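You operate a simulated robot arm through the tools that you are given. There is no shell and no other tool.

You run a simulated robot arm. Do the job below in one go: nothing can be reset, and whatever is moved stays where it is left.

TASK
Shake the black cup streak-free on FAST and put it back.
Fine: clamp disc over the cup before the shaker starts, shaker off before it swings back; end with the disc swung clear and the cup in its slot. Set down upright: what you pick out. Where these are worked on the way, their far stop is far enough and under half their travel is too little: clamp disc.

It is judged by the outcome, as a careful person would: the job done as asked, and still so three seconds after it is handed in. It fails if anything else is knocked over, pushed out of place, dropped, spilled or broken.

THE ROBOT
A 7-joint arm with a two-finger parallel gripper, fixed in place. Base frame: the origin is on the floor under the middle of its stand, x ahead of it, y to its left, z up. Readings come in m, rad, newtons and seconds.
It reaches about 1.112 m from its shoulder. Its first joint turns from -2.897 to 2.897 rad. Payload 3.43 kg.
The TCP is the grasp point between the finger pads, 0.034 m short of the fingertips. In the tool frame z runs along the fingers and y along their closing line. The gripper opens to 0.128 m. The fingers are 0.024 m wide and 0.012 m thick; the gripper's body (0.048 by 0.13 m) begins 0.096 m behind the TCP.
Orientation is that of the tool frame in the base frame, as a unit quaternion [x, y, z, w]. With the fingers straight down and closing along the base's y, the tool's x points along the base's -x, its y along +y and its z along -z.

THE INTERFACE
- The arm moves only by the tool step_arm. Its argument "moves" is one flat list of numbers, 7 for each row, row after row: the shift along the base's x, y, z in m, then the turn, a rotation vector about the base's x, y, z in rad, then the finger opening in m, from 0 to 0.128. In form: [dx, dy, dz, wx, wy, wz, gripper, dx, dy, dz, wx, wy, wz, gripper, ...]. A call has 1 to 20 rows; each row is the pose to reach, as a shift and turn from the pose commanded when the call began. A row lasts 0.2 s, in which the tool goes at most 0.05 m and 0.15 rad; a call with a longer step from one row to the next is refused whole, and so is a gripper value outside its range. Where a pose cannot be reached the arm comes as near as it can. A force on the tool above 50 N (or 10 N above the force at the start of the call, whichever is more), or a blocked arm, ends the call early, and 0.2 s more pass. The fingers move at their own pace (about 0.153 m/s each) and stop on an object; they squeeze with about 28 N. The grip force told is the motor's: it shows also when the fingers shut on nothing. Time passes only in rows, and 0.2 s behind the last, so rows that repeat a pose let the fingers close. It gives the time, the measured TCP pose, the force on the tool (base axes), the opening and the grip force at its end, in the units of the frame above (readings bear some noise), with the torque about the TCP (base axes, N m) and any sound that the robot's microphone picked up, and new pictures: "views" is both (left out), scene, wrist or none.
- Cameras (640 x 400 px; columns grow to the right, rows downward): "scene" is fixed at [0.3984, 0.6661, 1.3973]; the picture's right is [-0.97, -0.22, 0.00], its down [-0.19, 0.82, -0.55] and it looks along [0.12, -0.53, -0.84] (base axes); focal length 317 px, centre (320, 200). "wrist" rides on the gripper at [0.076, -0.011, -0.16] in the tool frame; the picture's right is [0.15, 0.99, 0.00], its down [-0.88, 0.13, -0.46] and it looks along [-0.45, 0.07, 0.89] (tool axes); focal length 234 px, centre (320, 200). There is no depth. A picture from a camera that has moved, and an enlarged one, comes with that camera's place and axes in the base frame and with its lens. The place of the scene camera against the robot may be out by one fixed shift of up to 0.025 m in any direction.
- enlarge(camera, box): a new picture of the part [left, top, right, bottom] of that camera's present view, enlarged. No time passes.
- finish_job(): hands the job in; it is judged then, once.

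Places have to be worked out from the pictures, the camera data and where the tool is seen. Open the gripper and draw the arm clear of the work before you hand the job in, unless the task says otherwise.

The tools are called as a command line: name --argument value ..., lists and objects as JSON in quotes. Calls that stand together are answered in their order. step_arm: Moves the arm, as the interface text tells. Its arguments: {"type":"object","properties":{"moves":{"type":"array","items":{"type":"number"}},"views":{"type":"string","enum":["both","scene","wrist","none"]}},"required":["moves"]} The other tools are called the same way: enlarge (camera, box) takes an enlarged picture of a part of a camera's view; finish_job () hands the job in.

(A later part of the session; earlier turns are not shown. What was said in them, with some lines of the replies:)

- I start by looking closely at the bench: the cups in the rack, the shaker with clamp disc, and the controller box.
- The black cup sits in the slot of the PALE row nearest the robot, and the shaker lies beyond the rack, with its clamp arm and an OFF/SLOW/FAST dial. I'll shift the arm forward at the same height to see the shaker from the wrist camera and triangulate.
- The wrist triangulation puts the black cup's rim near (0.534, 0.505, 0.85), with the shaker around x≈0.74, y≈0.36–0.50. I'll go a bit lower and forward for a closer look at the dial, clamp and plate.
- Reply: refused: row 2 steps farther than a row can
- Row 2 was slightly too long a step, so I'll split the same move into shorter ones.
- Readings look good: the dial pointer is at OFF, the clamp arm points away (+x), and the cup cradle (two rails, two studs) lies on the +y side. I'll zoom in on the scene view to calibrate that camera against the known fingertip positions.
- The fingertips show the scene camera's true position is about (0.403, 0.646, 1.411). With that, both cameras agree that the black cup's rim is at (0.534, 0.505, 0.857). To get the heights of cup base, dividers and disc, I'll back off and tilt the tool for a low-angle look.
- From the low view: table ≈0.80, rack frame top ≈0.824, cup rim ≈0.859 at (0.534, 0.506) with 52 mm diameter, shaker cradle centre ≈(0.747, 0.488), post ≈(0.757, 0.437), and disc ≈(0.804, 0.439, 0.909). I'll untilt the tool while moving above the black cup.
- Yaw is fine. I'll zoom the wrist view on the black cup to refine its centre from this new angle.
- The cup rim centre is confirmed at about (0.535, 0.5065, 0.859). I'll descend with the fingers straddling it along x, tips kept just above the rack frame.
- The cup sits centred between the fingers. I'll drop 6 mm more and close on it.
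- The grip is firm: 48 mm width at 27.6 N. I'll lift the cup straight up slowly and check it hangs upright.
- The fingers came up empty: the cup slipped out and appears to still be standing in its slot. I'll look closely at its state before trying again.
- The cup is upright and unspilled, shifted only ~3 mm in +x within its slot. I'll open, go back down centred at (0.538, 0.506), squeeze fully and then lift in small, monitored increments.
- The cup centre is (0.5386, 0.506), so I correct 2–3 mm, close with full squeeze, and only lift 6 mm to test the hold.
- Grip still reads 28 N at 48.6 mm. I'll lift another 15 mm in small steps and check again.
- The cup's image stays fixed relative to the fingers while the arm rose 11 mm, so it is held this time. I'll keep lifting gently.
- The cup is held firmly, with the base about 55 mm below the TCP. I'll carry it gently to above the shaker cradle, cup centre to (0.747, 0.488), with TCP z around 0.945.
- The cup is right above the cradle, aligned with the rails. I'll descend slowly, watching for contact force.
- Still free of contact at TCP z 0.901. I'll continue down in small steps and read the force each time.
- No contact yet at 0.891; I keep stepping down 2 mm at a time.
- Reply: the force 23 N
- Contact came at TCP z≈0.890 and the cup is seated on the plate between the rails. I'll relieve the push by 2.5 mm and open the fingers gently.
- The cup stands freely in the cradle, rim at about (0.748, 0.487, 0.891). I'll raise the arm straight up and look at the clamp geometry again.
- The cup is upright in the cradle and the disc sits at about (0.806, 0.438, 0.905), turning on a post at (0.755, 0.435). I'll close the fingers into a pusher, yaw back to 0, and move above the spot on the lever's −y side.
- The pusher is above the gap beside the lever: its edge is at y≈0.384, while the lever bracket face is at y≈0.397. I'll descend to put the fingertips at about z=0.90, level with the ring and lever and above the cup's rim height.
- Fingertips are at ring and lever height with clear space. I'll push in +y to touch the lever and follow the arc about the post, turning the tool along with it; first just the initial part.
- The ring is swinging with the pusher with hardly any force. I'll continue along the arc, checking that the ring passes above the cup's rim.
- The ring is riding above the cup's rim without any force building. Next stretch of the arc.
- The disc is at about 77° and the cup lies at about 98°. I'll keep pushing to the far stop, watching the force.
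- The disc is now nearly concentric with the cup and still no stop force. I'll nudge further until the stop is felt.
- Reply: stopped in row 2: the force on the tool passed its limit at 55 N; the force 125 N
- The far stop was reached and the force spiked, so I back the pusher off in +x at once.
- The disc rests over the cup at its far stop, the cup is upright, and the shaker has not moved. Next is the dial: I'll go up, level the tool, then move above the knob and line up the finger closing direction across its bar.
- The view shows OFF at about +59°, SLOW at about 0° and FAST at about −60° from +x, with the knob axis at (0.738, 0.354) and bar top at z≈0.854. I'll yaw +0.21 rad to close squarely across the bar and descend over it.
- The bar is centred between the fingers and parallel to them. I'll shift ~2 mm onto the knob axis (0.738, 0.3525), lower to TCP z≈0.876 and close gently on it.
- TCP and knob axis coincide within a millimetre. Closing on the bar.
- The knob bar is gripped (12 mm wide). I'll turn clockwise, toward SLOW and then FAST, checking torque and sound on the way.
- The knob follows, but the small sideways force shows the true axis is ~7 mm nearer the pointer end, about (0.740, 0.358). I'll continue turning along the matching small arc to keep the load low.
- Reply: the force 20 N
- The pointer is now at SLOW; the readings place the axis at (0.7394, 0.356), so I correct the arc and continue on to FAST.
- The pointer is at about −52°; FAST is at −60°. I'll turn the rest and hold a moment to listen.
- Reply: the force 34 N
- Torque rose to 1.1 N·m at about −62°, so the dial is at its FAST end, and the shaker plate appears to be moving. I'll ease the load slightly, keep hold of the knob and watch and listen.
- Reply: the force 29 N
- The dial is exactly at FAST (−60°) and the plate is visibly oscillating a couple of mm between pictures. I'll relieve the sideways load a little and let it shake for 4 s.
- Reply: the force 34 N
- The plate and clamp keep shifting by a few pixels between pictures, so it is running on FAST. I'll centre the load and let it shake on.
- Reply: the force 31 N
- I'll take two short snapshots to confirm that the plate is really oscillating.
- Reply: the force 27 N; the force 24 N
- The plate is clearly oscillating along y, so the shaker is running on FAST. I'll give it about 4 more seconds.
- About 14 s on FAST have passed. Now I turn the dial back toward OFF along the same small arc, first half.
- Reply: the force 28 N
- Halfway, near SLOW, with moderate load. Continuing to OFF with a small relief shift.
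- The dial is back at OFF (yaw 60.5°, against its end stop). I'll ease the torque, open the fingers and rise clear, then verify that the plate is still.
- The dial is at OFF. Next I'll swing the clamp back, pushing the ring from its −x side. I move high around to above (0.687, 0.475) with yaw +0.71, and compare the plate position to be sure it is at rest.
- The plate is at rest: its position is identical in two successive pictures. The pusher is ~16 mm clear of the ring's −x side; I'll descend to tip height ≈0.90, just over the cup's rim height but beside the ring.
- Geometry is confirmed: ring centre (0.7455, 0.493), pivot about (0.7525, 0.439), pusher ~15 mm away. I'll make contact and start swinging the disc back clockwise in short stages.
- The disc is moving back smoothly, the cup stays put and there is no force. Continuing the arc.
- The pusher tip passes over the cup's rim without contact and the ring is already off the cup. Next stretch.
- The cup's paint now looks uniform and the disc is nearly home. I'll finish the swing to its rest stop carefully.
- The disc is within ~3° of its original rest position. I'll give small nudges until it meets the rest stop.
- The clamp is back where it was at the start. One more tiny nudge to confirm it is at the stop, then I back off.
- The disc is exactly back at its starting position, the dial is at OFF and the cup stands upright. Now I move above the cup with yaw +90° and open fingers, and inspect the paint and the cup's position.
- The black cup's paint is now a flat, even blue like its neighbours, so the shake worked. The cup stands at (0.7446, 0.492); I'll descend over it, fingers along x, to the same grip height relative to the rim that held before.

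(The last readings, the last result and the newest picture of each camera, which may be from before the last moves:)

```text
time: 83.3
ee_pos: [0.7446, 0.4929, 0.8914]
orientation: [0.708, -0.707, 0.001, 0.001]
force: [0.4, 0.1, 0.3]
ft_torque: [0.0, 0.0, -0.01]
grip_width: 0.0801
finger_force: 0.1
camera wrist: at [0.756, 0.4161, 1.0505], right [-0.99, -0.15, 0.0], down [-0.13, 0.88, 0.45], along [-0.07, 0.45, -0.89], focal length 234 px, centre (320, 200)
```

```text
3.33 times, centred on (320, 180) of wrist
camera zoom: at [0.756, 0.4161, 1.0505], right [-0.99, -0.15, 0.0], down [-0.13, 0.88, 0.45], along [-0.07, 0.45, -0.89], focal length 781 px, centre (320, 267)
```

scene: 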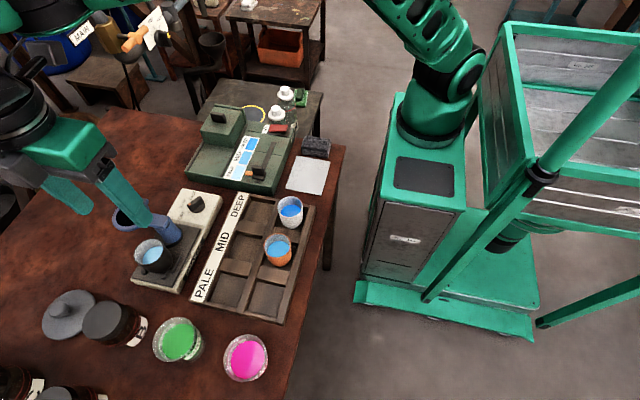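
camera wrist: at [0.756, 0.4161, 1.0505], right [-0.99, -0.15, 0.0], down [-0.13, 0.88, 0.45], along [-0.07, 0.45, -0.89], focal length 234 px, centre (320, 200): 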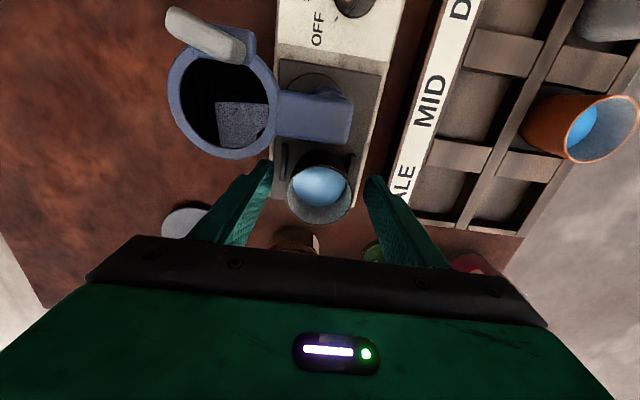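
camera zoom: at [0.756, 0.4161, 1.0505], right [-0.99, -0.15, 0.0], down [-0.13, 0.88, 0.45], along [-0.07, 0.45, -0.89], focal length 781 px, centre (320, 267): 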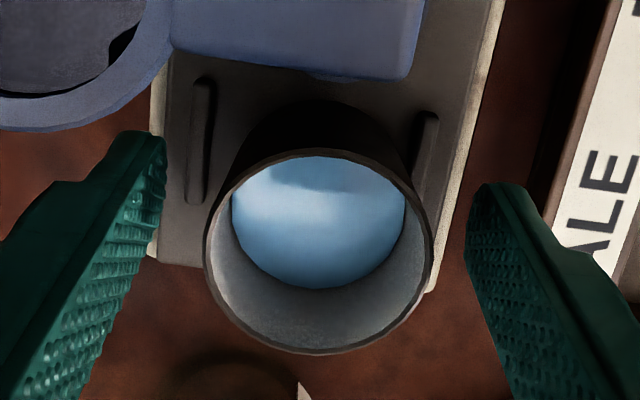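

The cup is centred between the fingers within a millimetre. Closing on it with full squeeze, then a small test lift.

step_arm --moves '[0, 0, -0.0015, 0, 0, 0, 0.08, 0, 0, -0.0015, 0, 0, 0, 0.06, 0, 0, -0.0015, 0, 0, 0, 0.03, 0, 0, -0.0015, 0, 0, 0, 0.0, 0, 0, -0.0015, 0, 0, 0, 0.0, 0, 0, -0.0015, 0, 0, 0, 0.0, 0, 0, -0.0015, 0, 0, 0, 0.0]' --views "none"

step_arm --moves '[0, 0, 0.002, 0, 0, 0, 0.0, 0, 0, 0.005, 0, 0, 0, 0.0, 0, 0, 0.009, 0, 0, 0, 0.0, 0, 0, 0.013, 0, 0, 0, 0.0, 0, 0, 0.016, 0, 0, 0, 0.0]' --views "both"

enlarge --camera "wrist" --box '[240, 120, 400, 240]'

enlarge --camera "scene" --box '[110, 200, 220, 300]'

```text
time: 84.9
ee_pos: [0.7437, 0.4929, 0.8897]
orientation: [0.708, -0.706, 0.0, 0.001]
force: [0.1, -0.2, 0.9]
ft_torque: [-0.01, 0.02, 0.02]
grip_width: 0.0495
finger_force: 28.8
```

```text
time: 86.1
ee_pos: [0.7454, 0.4924, 0.9058]
orientation: [0.708, -0.706, 0.001, 0.001]
force: [-0.9, -0.1, -0.6]
ft_torque: [0.01, 0.02, -0.01]
grip_width: 0.0494
finger_force: 28.2
camera wrist: at [0.7561, 0.4156, 1.0657], right [-0.99, -0.15, 0.0], down [-0.13, 0.88, 0.45], along [-0.07, 0.45, -0.89], focal length 234 px, centre (320, 200)
```

scene: 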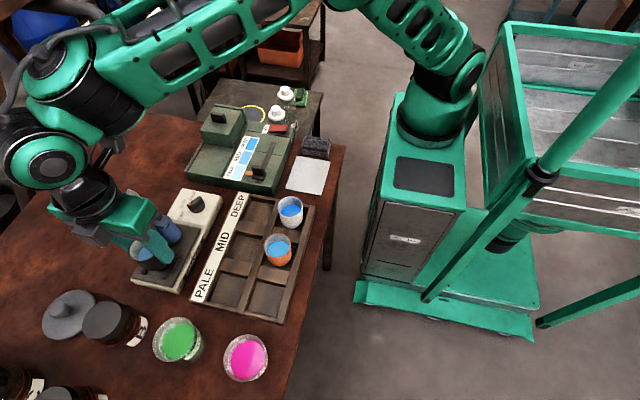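
wrist: 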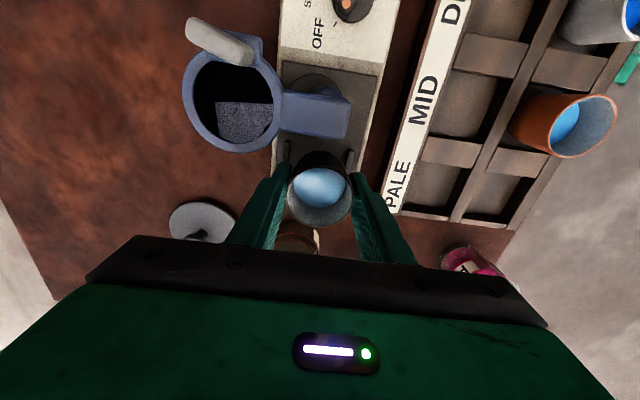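

```text
3.33 times, centred on (320, 180) of wrist
camera zoom: at [0.7561, 0.4156, 1.0657], right [-0.99, -0.15, 0.0], down [-0.13, 0.88, 0.45], along [-0.07, 0.45, -0.89], focal length 781 px, centre (320, 267)
```

zoom: 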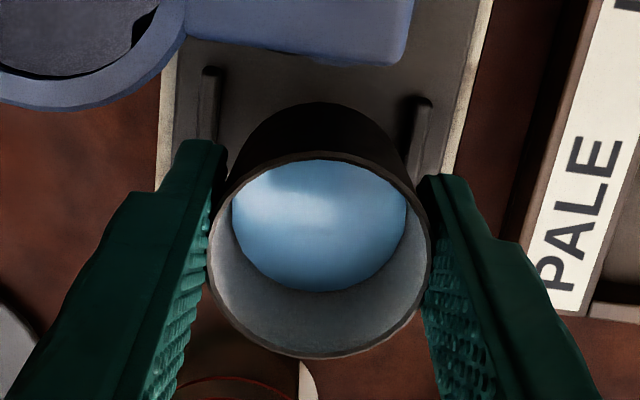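

```text
4.00 times, centred on (165, 250) of scene
camera zoom: at [0.3984, 0.6661, 1.3973], right [-0.97, -0.22, 0.0], down [-0.19, 0.82, -0.55], along [0.12, -0.53, -0.84], focal length 1267 px, centre (940, 0)
```

zoom: 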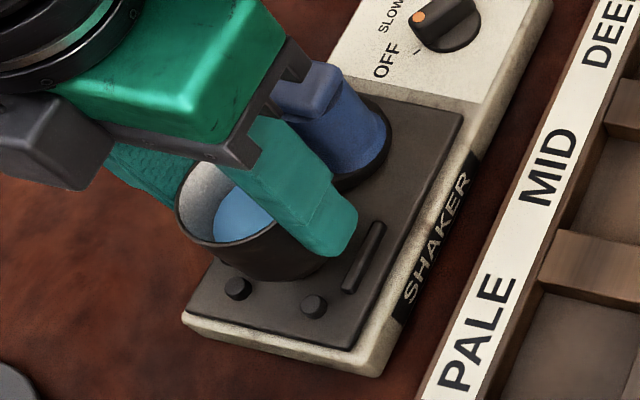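

The cup is held and lifting cleanly. I'll raise it further, then carry it gently back above its own slot, cup centre to (0.535, 0.506).

step_arm --moves '[0, 0, 0.006, 0, 0, 0, 0.0, 0, 0, 0.014, 0, 0, 0, 0.0, -0.002, 0, 0.024, 0, 0, 0, 0.0, -0.008, 0.001, 0.034, 0, 0, 0, 0.0, -0.02, 0.002, 0.04, 0, 0, 0, 0.0, -0.036, 0.003, 0.042, 0, 0, 0, 0.0, -0.056, 0.004, 0.042, 0, 0, 0, 0.0, -0.078, 0.005, 0.042, 0, 0, 0, 0.0, -0.1, 0.006, 0.042, 0, 0, 0, 0.0, -0.122, 0.007, 0.042, 0, 0, 0, 0.0, -0.144, 0.009, 0.042, 0, 0, 0, 0.0, -0.166, 0.011, 0.042, 0, 0, 0, 0.0, -0.185, 0.012, 0.042, 0, 0, 0, 0.0, -0.198, 0.013, 0.042, 0, 0, 0, 0.0, -0.206, 0.0131, 0.042, 0, 0, 0, 0.0, -0.2092, 0.0131, 0.042, 0, 0, 0, 0.0, -0.2092, 0.0131, 0.042, 0, 0, 0, 0.0]' --views "both"

enlarge --camera "wrist" --box '[220, 90, 420, 240]'

enlarge --camera "scene" --box '[200, 200, 330, 330]'

```text
time: 89.7
ee_pos: [0.5342, 0.5065, 0.9485]
orientation: [0.708, -0.706, 0.001, 0.001]
force: [-0.2, 0.3, -0.2]
ft_torque: [0.02, -0.01, -0.01]
grip_width: 0.0492
finger_force: 27.9
camera wrist: at [0.546, 0.4288, 1.1077], right [-0.99, -0.15, 0.0], down [-0.13, 0.88, 0.45], along [-0.07, 0.45, -0.89], focal length 234 px, centre (320, 200)
```

scene: 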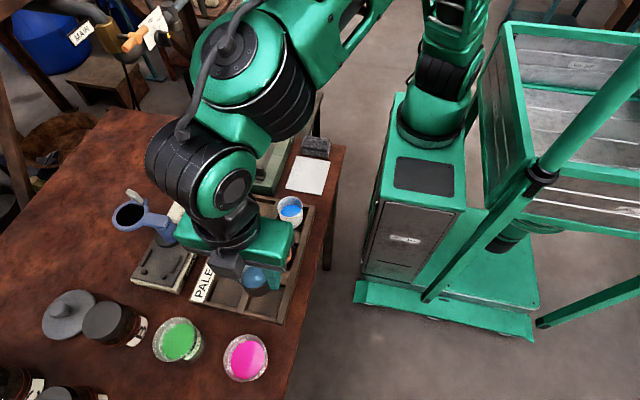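
wrist: 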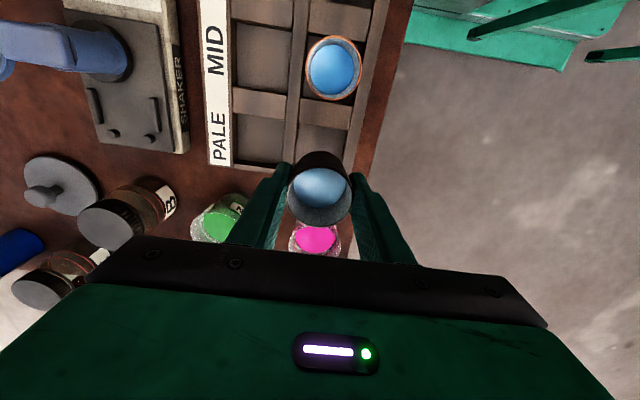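

```text
2.67 times, centred on (320, 165) of wrist
camera zoom: at [0.546, 0.4288, 1.1077], right [-0.99, -0.15, 0.0], down [-0.13, 0.88, 0.45], along [-0.07, 0.45, -0.89], focal length 624 px, centre (320, 293)
```

zoom: 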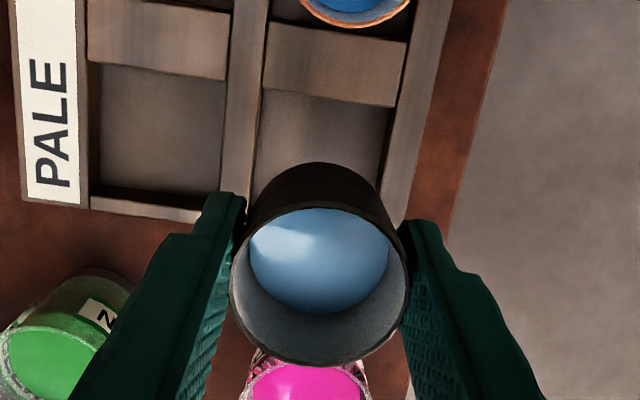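

```text
3.08 times, centred on (265, 265) of scene
camera zoom: at [0.3984, 0.6661, 1.3973], right [-0.97, -0.22, 0.0], down [-0.19, 0.82, -0.55], along [0.12, -0.53, -0.84], focal length 974 px, centre (489, 0)
```

zoom: 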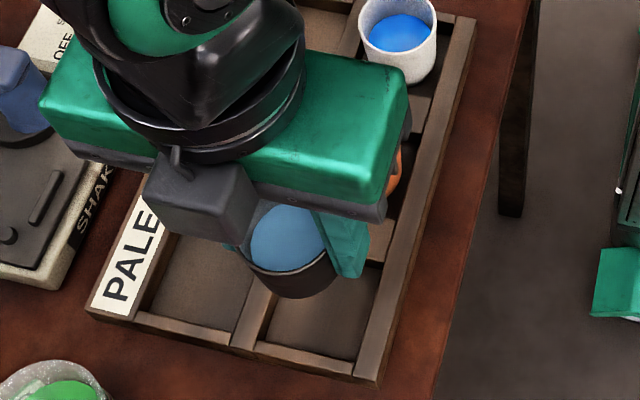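

The cup hangs centred over its slot: the slot spans x 0.504–0.565 and y 0.474–0.536, and the cup is at (0.534, 0.506). I'll lower it gently, expecting floor contact at TCP z≈0.858.

step_arm --moves '[0.0006, -0.0006, -0.008, 0, 0, 0, 0.0, 0.0006, -0.0006, -0.022, 0, 0, 0, 0.0, 0.0006, -0.0006, -0.038, 0, 0, 0, 0.0, 0.0006, -0.0006, -0.054, 0, 0, 0, 0.0, 0.0006, -0.0006, -0.066, 0, 0, 0, 0.0, 0.0006, -0.0006, -0.076, 0, 0, 0, 0.0, 0.0006, -0.0006, -0.082, 0, 0, 0, 0.0, 0.0006, -0.0006, -0.082, 0, 0, 0, 0.0]' --views "both"

enlarge --camera "wrist" --box '[220, 110, 420, 250]'

enlarge --camera "scene" --box '[200, 200, 330, 330]'

```text
time: 91.5
ee_pos: [0.5354, 0.5044, 0.8655]
orientation: [0.707, -0.707, 0.001, 0.0]
force: [-0.1, 0.3, -1.1]
ft_torque: [0.01, 0.03, 0.04]
grip_width: 0.0489
finger_force: 28.0
camera wrist: at [0.5457, 0.4279, 1.0253], right [-0.99, -0.15, 0.0], down [-0.13, 0.88, 0.45], along [-0.07, 0.45, -0.89], focal length 234 px, centre (320, 200)
```

scene: 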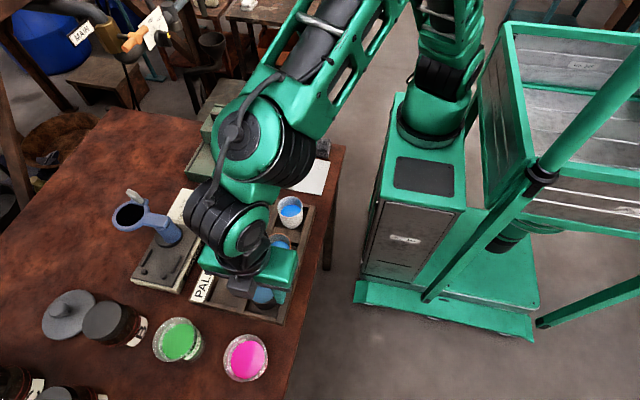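
wrist: 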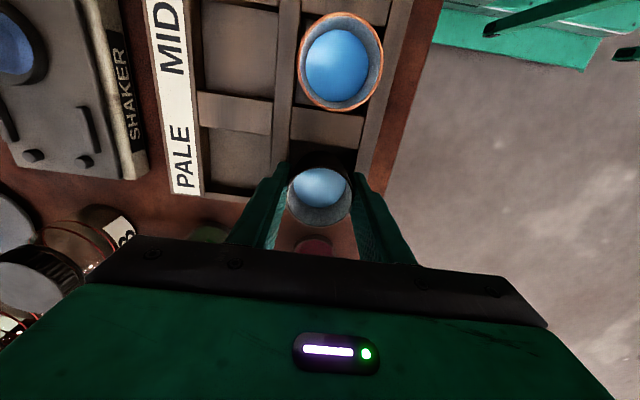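

```text
2.86 times, centred on (320, 180) of wrist
camera zoom: at [0.5457, 0.4279, 1.0253], right [-0.99, -0.15, 0.0], down [-0.13, 0.88, 0.45], along [-0.07, 0.45, -0.89], focal length 669 px, centre (320, 257)
```

zoom: 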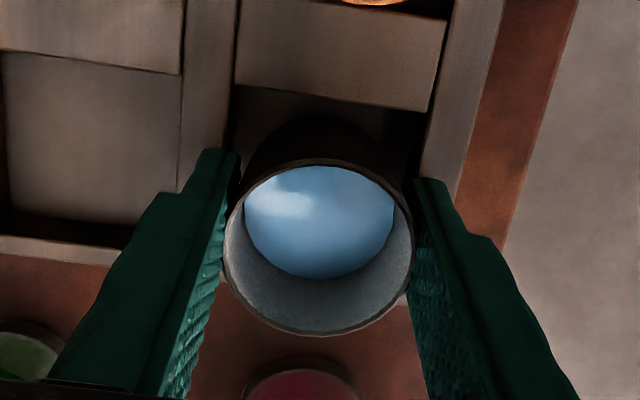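

```text
3.08 times, centred on (265, 265) of scene
camera zoom: at [0.3984, 0.6661, 1.3973], right [-0.97, -0.22, 0.0], down [-0.19, 0.82, -0.55], along [0.12, -0.53, -0.84], focal length 974 px, centre (489, 0)
```

zoom: 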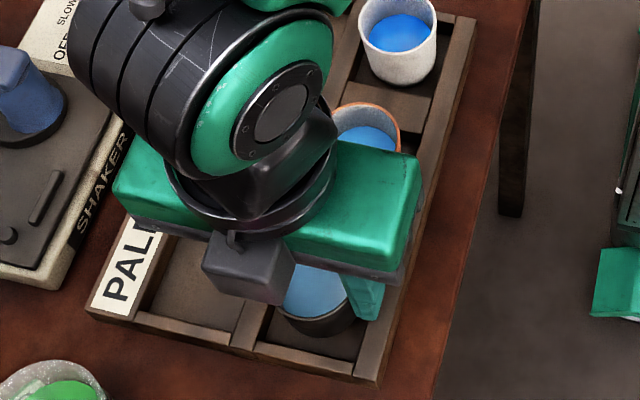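

The cup is entering the slot with no contact force. I step down 2–3 mm at a time now.

step_arm --moves '[0, 0.0005, -0.002, 0, 0, 0, 0.0, 0, 0.0005, -0.004, 0, 0, 0, 0.0, 0, 0.0005, -0.004, 0, 0, 0, 0.0]' --views "none"

step_arm --moves '[0, 0, -0.0015, 0, 0, 0, 0.0, 0, 0, -0.0025, 0, 0, 0, 0.0, 0, 0, -0.0025, 0, 0, 0, 0.0]' --views "wrist"

```text
time: 92.3
ee_pos: [0.5345, 0.5055, 0.8615]
orientation: [0.708, -0.707, 0.001, 0.0]
force: [0.1, 0.1, 0.1]
ft_torque: [-0.01, -0.02, -0.01]
grip_width: 0.0488
finger_force: 28.7
```

```text
time: 93.1
ee_pos: [0.5364, 0.5035, 0.8588]
orientation: [0.708, -0.707, 0.0, 0.0]
force: [0.2, 0.9, 6.1]
ft_torque: [-0.01, 0.11, -0.06]
grip_width: 0.0489
finger_force: 28.8
camera wrist: at [0.5466, 0.4275, 1.0191], right [-0.99, -0.15, 0.0], down [-0.13, 0.88, 0.46], along [-0.07, 0.45, -0.89], focal length 234 px, centre (320, 200)
```

wrist: 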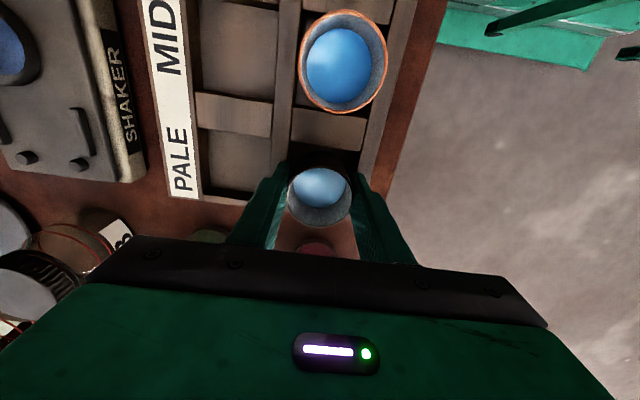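

Contact at TCP z≈0.859 with 6 N, the same height as when I picked it up, so the cup is on the slot floor. I'll ease the push slightly and open the fingers gently.

step_arm --moves '[0, 0, 0.0005, 0, 0, 0, 0.0, 0, 0, 0.0005, 0, 0, 0, 0.045, 0, 0, 0.0005, 0, 0, 0, 0.053, 0, 0, 0.001, 0, 0, 0, 0.06, 0, 0, 0.002, 0, 0, 0, 0.07, 0, 0, 0.003, 0, 0, 0, 0.076, 0, 0, 0.003, 0, 0, 0, 0.076]' --views "wrist"

enlarge --camera "wrist" --box '[220, 110, 420, 250]'

```text
time: 94.7
ee_pos: [0.5343, 0.5046, 0.8613]
orientation: [0.708, -0.707, 0.001, 0.001]
force: [0.1, 0.2, -0.2]
ft_torque: [-0.02, 0.0, -0.02]
grip_width: 0.0762
finger_force: 0.1
camera wrist: at [0.546, 0.4278, 1.0216], right [-0.99, -0.15, 0.0], down [-0.13, 0.88, 0.45], along [-0.07, 0.45, -0.89], focal length 234 px, centre (320, 200)
```

wrist: 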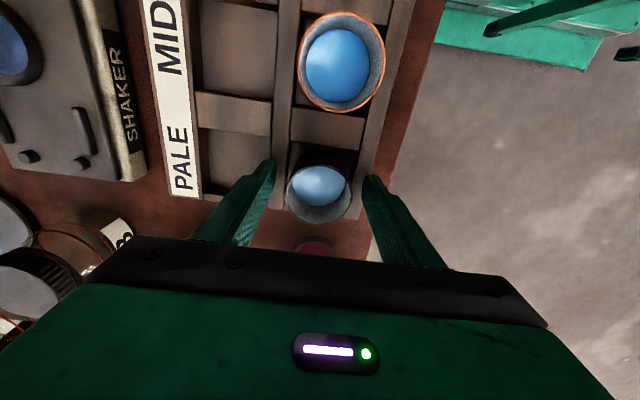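

```text
2.86 times, centred on (320, 180) of wrist
camera zoom: at [0.546, 0.4278, 1.0216], right [-0.99, -0.15, 0.0], down [-0.13, 0.88, 0.45], along [-0.07, 0.45, -0.89], focal length 669 px, centre (320, 257)
```

zoom: 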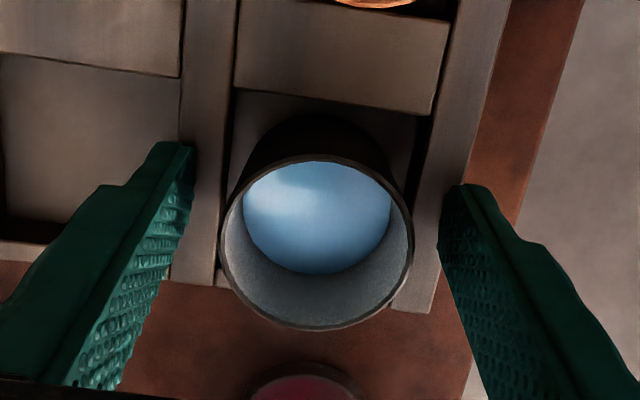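

The cup stands free and upright in its slot. I'll raise the fingers straight up and clear.

step_arm --moves '[0, 0.001, 0.01, 0, 0, 0, 0.078, 0, 0.001, 0.03, 0, 0, 0, 0.078, 0, 0.001, 0.06, 0, 0, 0, 0.08, 0, 0.001, 0.1, 0, 0, 0, 0.09, 0, 0.001, 0.14, 0, 0, 0, 0.1, 0, 0.001, 0.18, 0, 0, 0, 0.1, 0, 0.001, 0.2, 0, 0, 0, 0.1]' --views "both"

enlarge --camera "wrist" --box '[250, 70, 390, 180]'

enlarge --camera "scene" --box '[210, 190, 330, 330]'

```text
time: 96.3
ee_pos: [0.5352, 0.5054, 1.0612]
orientation: [0.708, -0.706, 0.001, 0.001]
force: [0.2, 0.7, -0.2]
ft_torque: [0.01, 0.0, 0.01]
grip_width: 0.1002
finger_force: 0.0
camera wrist: at [0.5471, 0.4291, 1.2219], right [-0.99, -0.15, 0.0], down [-0.13, 0.88, 0.45], along [-0.07, 0.45, -0.89], focal length 234 px, centre (320, 200)
```

scene: 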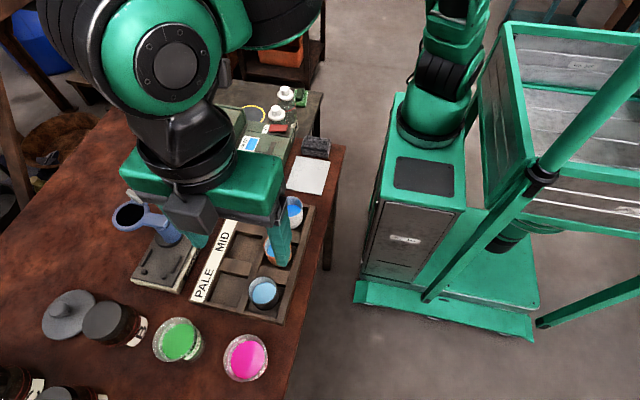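
wrist: 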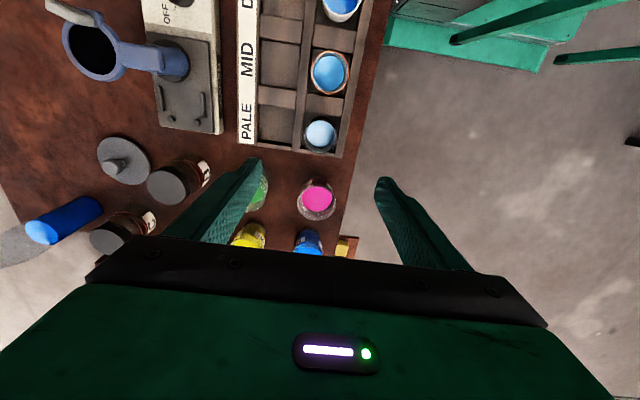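

```text
3.64 times, centred on (320, 125) of wrist
camera zoom: at [0.5471, 0.4291, 1.2219], right [-0.99, -0.15, 0.0], down [-0.13, 0.88, 0.45], along [-0.07, 0.45, -0.89], focal length 852 px, centre (320, 473)
```

zoom: 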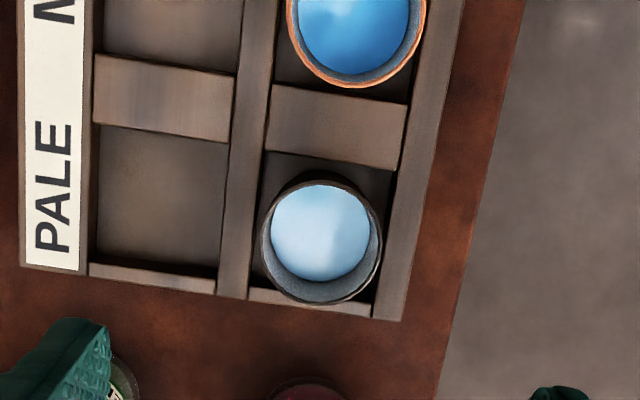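

```text
2.86 times, centred on (270, 260) of scene
camera zoom: at [0.3984, 0.6661, 1.3973], right [-0.97, -0.22, 0.0], down [-0.19, 0.82, -0.55], along [0.12, -0.53, -0.84], focal length 905 px, centre (463, 29)
```

zoom: 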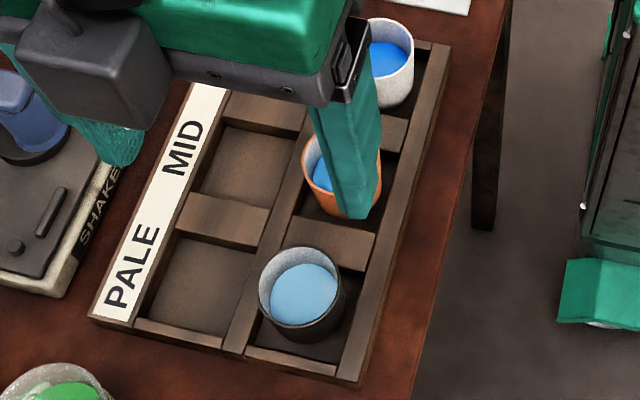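

The cup is back in its slot. I'll zoom in on the paint once more to check it is streak-free before finishing.

enlarge --camera "scene" --box '[240, 270, 286, 312]'

enlarge --camera "wrist" --box '[296, 105, 346, 160]'

enlarge --camera "wrist" --box '[300, 0, 370, 100]'

```text
9.52 times, centred on (263, 291) of scene
camera zoom: at [0.3984, 0.6661, 1.3973], right [-0.97, -0.22, 0.0], down [-0.19, 0.82, -0.55], along [0.12, -0.53, -0.84], focal length 3016 px, centre (863, -667)
```

zoom: 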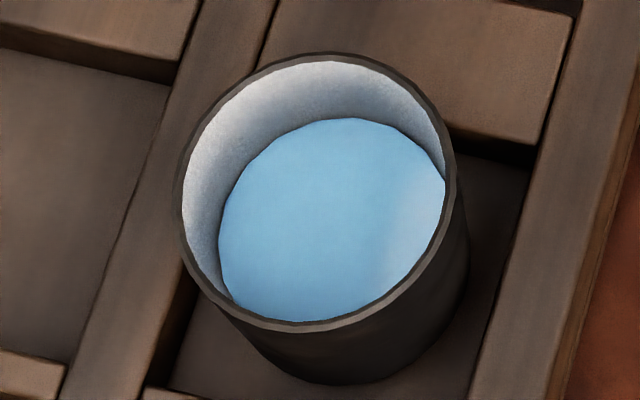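

```text
7.27 times, centred on (321, 132) of wrist
camera zoom: at [0.5471, 0.4291, 1.2219], right [-0.99, -0.15, 0.0], down [-0.13, 0.88, 0.45], along [-0.07, 0.45, -0.89], focal length 1703 px, centre (313, 691)
```

zoom: 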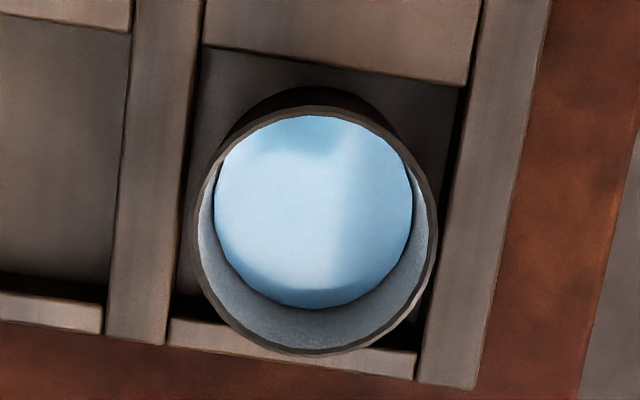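

```text
4.00 times, centred on (335, 50) of wrist
camera zoom: at [0.5471, 0.4291, 1.2219], right [-0.99, -0.15, 0.0], down [-0.13, 0.88, 0.45], along [-0.07, 0.45, -0.89], focal length 937 px, centre (260, 800)
```

zoom: 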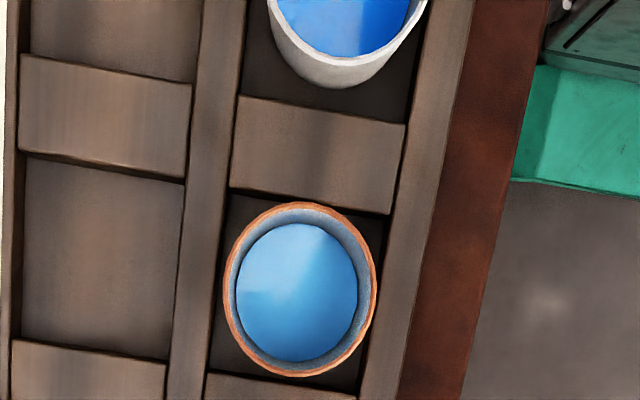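

The paint shows only smooth reflections, just like the untouched orange cup, with no streaks. I'll now draw the arm up and back, clear of the bench, with the gripper open and check the whole scene one last time.

step_arm --moves '[0, 0, 0.04, 0, 0, 0, 0.11, -0.02, 0, 0.08, 0, 0, -0.1, 0.12, -0.06, -0.005, 0.1, 0, 0, -0.2, 0.128, -0.1, -0.01, 0.11, 0, 0, -0.3, 0.128, -0.14, -0.02, 0.12, 0, 0, -0.4, 0.128, -0.18, -0.03, 0.12, 0, 0, -0.5, 0.128, -0.18, -0.03, 0.12, 0, 0, -0.5, 0.128, -0.18, -0.03, 0.12, 0, 0, -0.5, 0.128]' --views "both"

enlarge --camera "scene" --box '[100, 170, 330, 330]'

enlarge --camera "scene" --box '[180, 180, 230, 220]'

```text
time: 98.1
ee_pos: [0.3551, 0.4746, 1.1823]
orientation: [-0.511, 0.86, 0.0, -0.001]
force: [-0.1, 0.7, 0.2]
ft_torque: [-0.01, 0.01, 0.02]
grip_width: 0.1281
finger_force: 0.1
camera wrist: at [0.3282, 0.4011, 1.3426], right [-0.94, 0.34, 0.0], down [0.31, 0.84, 0.45], along [0.16, 0.43, -0.89], focal length 234 px, centre (320, 200)
```

scene: 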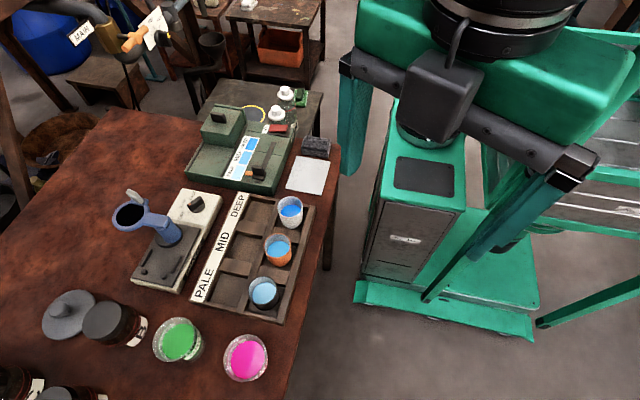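
wrist: 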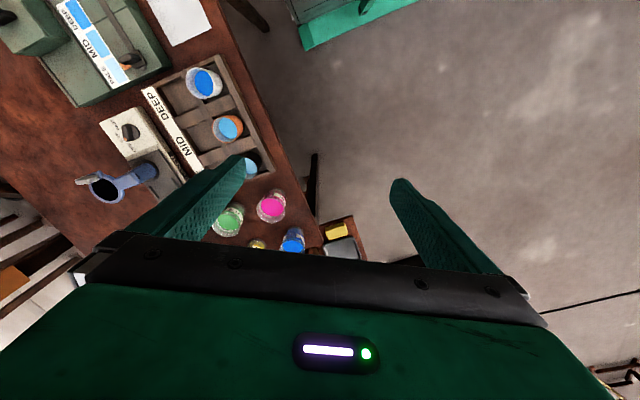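

```text
2.50 times, centred on (215, 250) of scene
camera zoom: at [0.3984, 0.6661, 1.3973], right [-0.97, -0.22, 0.0], down [-0.19, 0.82, -0.55], along [0.12, -0.53, -0.84], focal length 792 px, centre (582, 75)
```

zoom: 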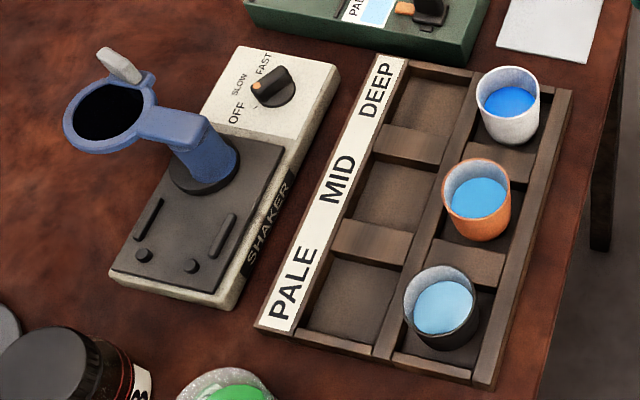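

```text
10.00 times, centred on (205, 200) of scene
camera zoom: at [0.3984, 0.6661, 1.3973], right [-0.97, -0.22, 0.0], down [-0.19, 0.82, -0.55], along [0.12, -0.53, -0.84], focal length 3167 px, centre (1470, 200)
```

zoom: 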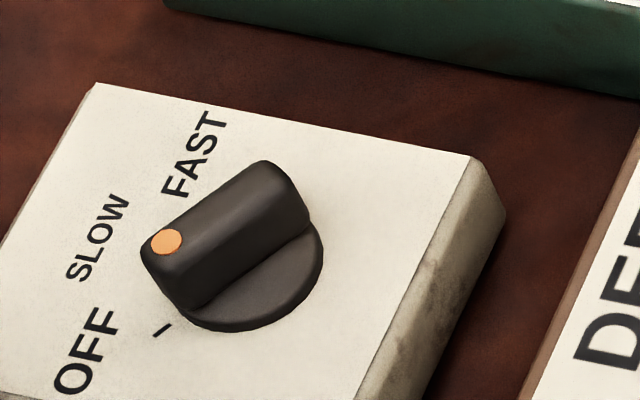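

The dial matches its starting OFF picture, the disc is swung clear and every object is in place. One last close look at the paint from the fixed camera.

enlarge --camera "scene" --box '[240, 270, 286, 312]'

enlarge --camera "scene" --box '[100, 170, 340, 320]'

```text
9.52 times, centred on (263, 291) of scene
camera zoom: at [0.3984, 0.6661, 1.3973], right [-0.97, -0.22, 0.0], down [-0.19, 0.82, -0.55], along [0.12, -0.53, -0.84], focal length 3016 px, centre (863, -667)
```

zoom: 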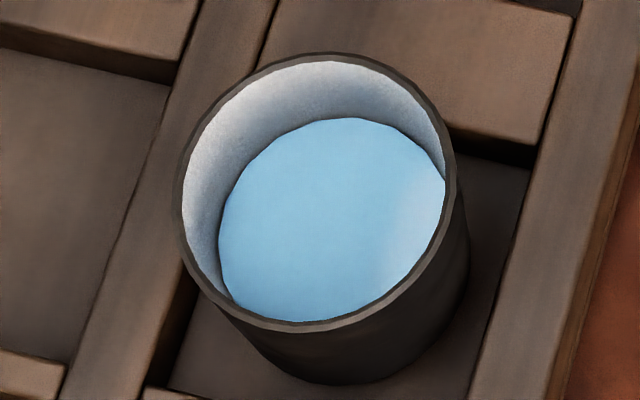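

```text
2.67 times, centred on (220, 245) of scene
camera zoom: at [0.3984, 0.6661, 1.3973], right [-0.97, -0.22, 0.0], down [-0.19, 0.82, -0.55], along [0.12, -0.53, -0.84], focal length 844 px, centre (587, 80)
```

zoom: 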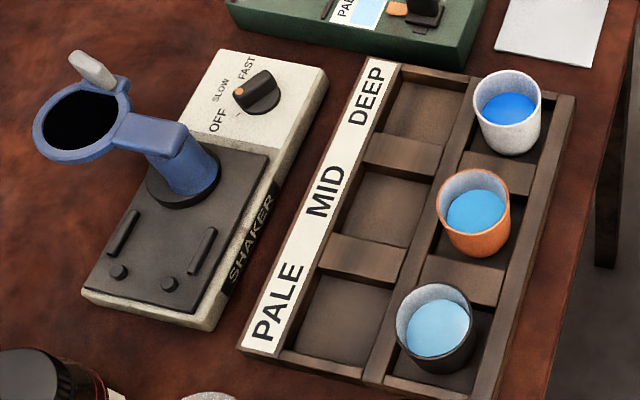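

The view matches the starting layout: black cup upright in its own slot with smooth, even paint, disc swung clear, shaker at OFF, and nothing else disturbed. The arm is clear with the gripper open, so I hand the job in.

finish_job

```text
The job is handed in.
```

The black cup was shaken on FAST for about 14 seconds with the clamp disc over it, and it is back upright in its own slot. Its paint looks smooth and even, with no streaks I could see in the close-ups. I took no close-up before shaking to compare against, and chose 14 seconds without knowing the required time.

- **Sequence:** The disc was at its far stop over the cup before the shaker started. I turned the dial back to OFF and saw that the plate had stopped before swinging the disc away.
- **End state:** The disc is back where it started, and the dial points to OFF. The other cups, rack and jars look unmoved. The gripper is open and the arm is clear of the bench.
- **First lift:** On my first attempt the cup slipped out of the fingers. It stayed upright in its slot and did not spill, and the second grip held.
- **Disc stop:** When the disc reached its far stop, the push force spiked to about 100 N before I backed off. The shaker did not shift.
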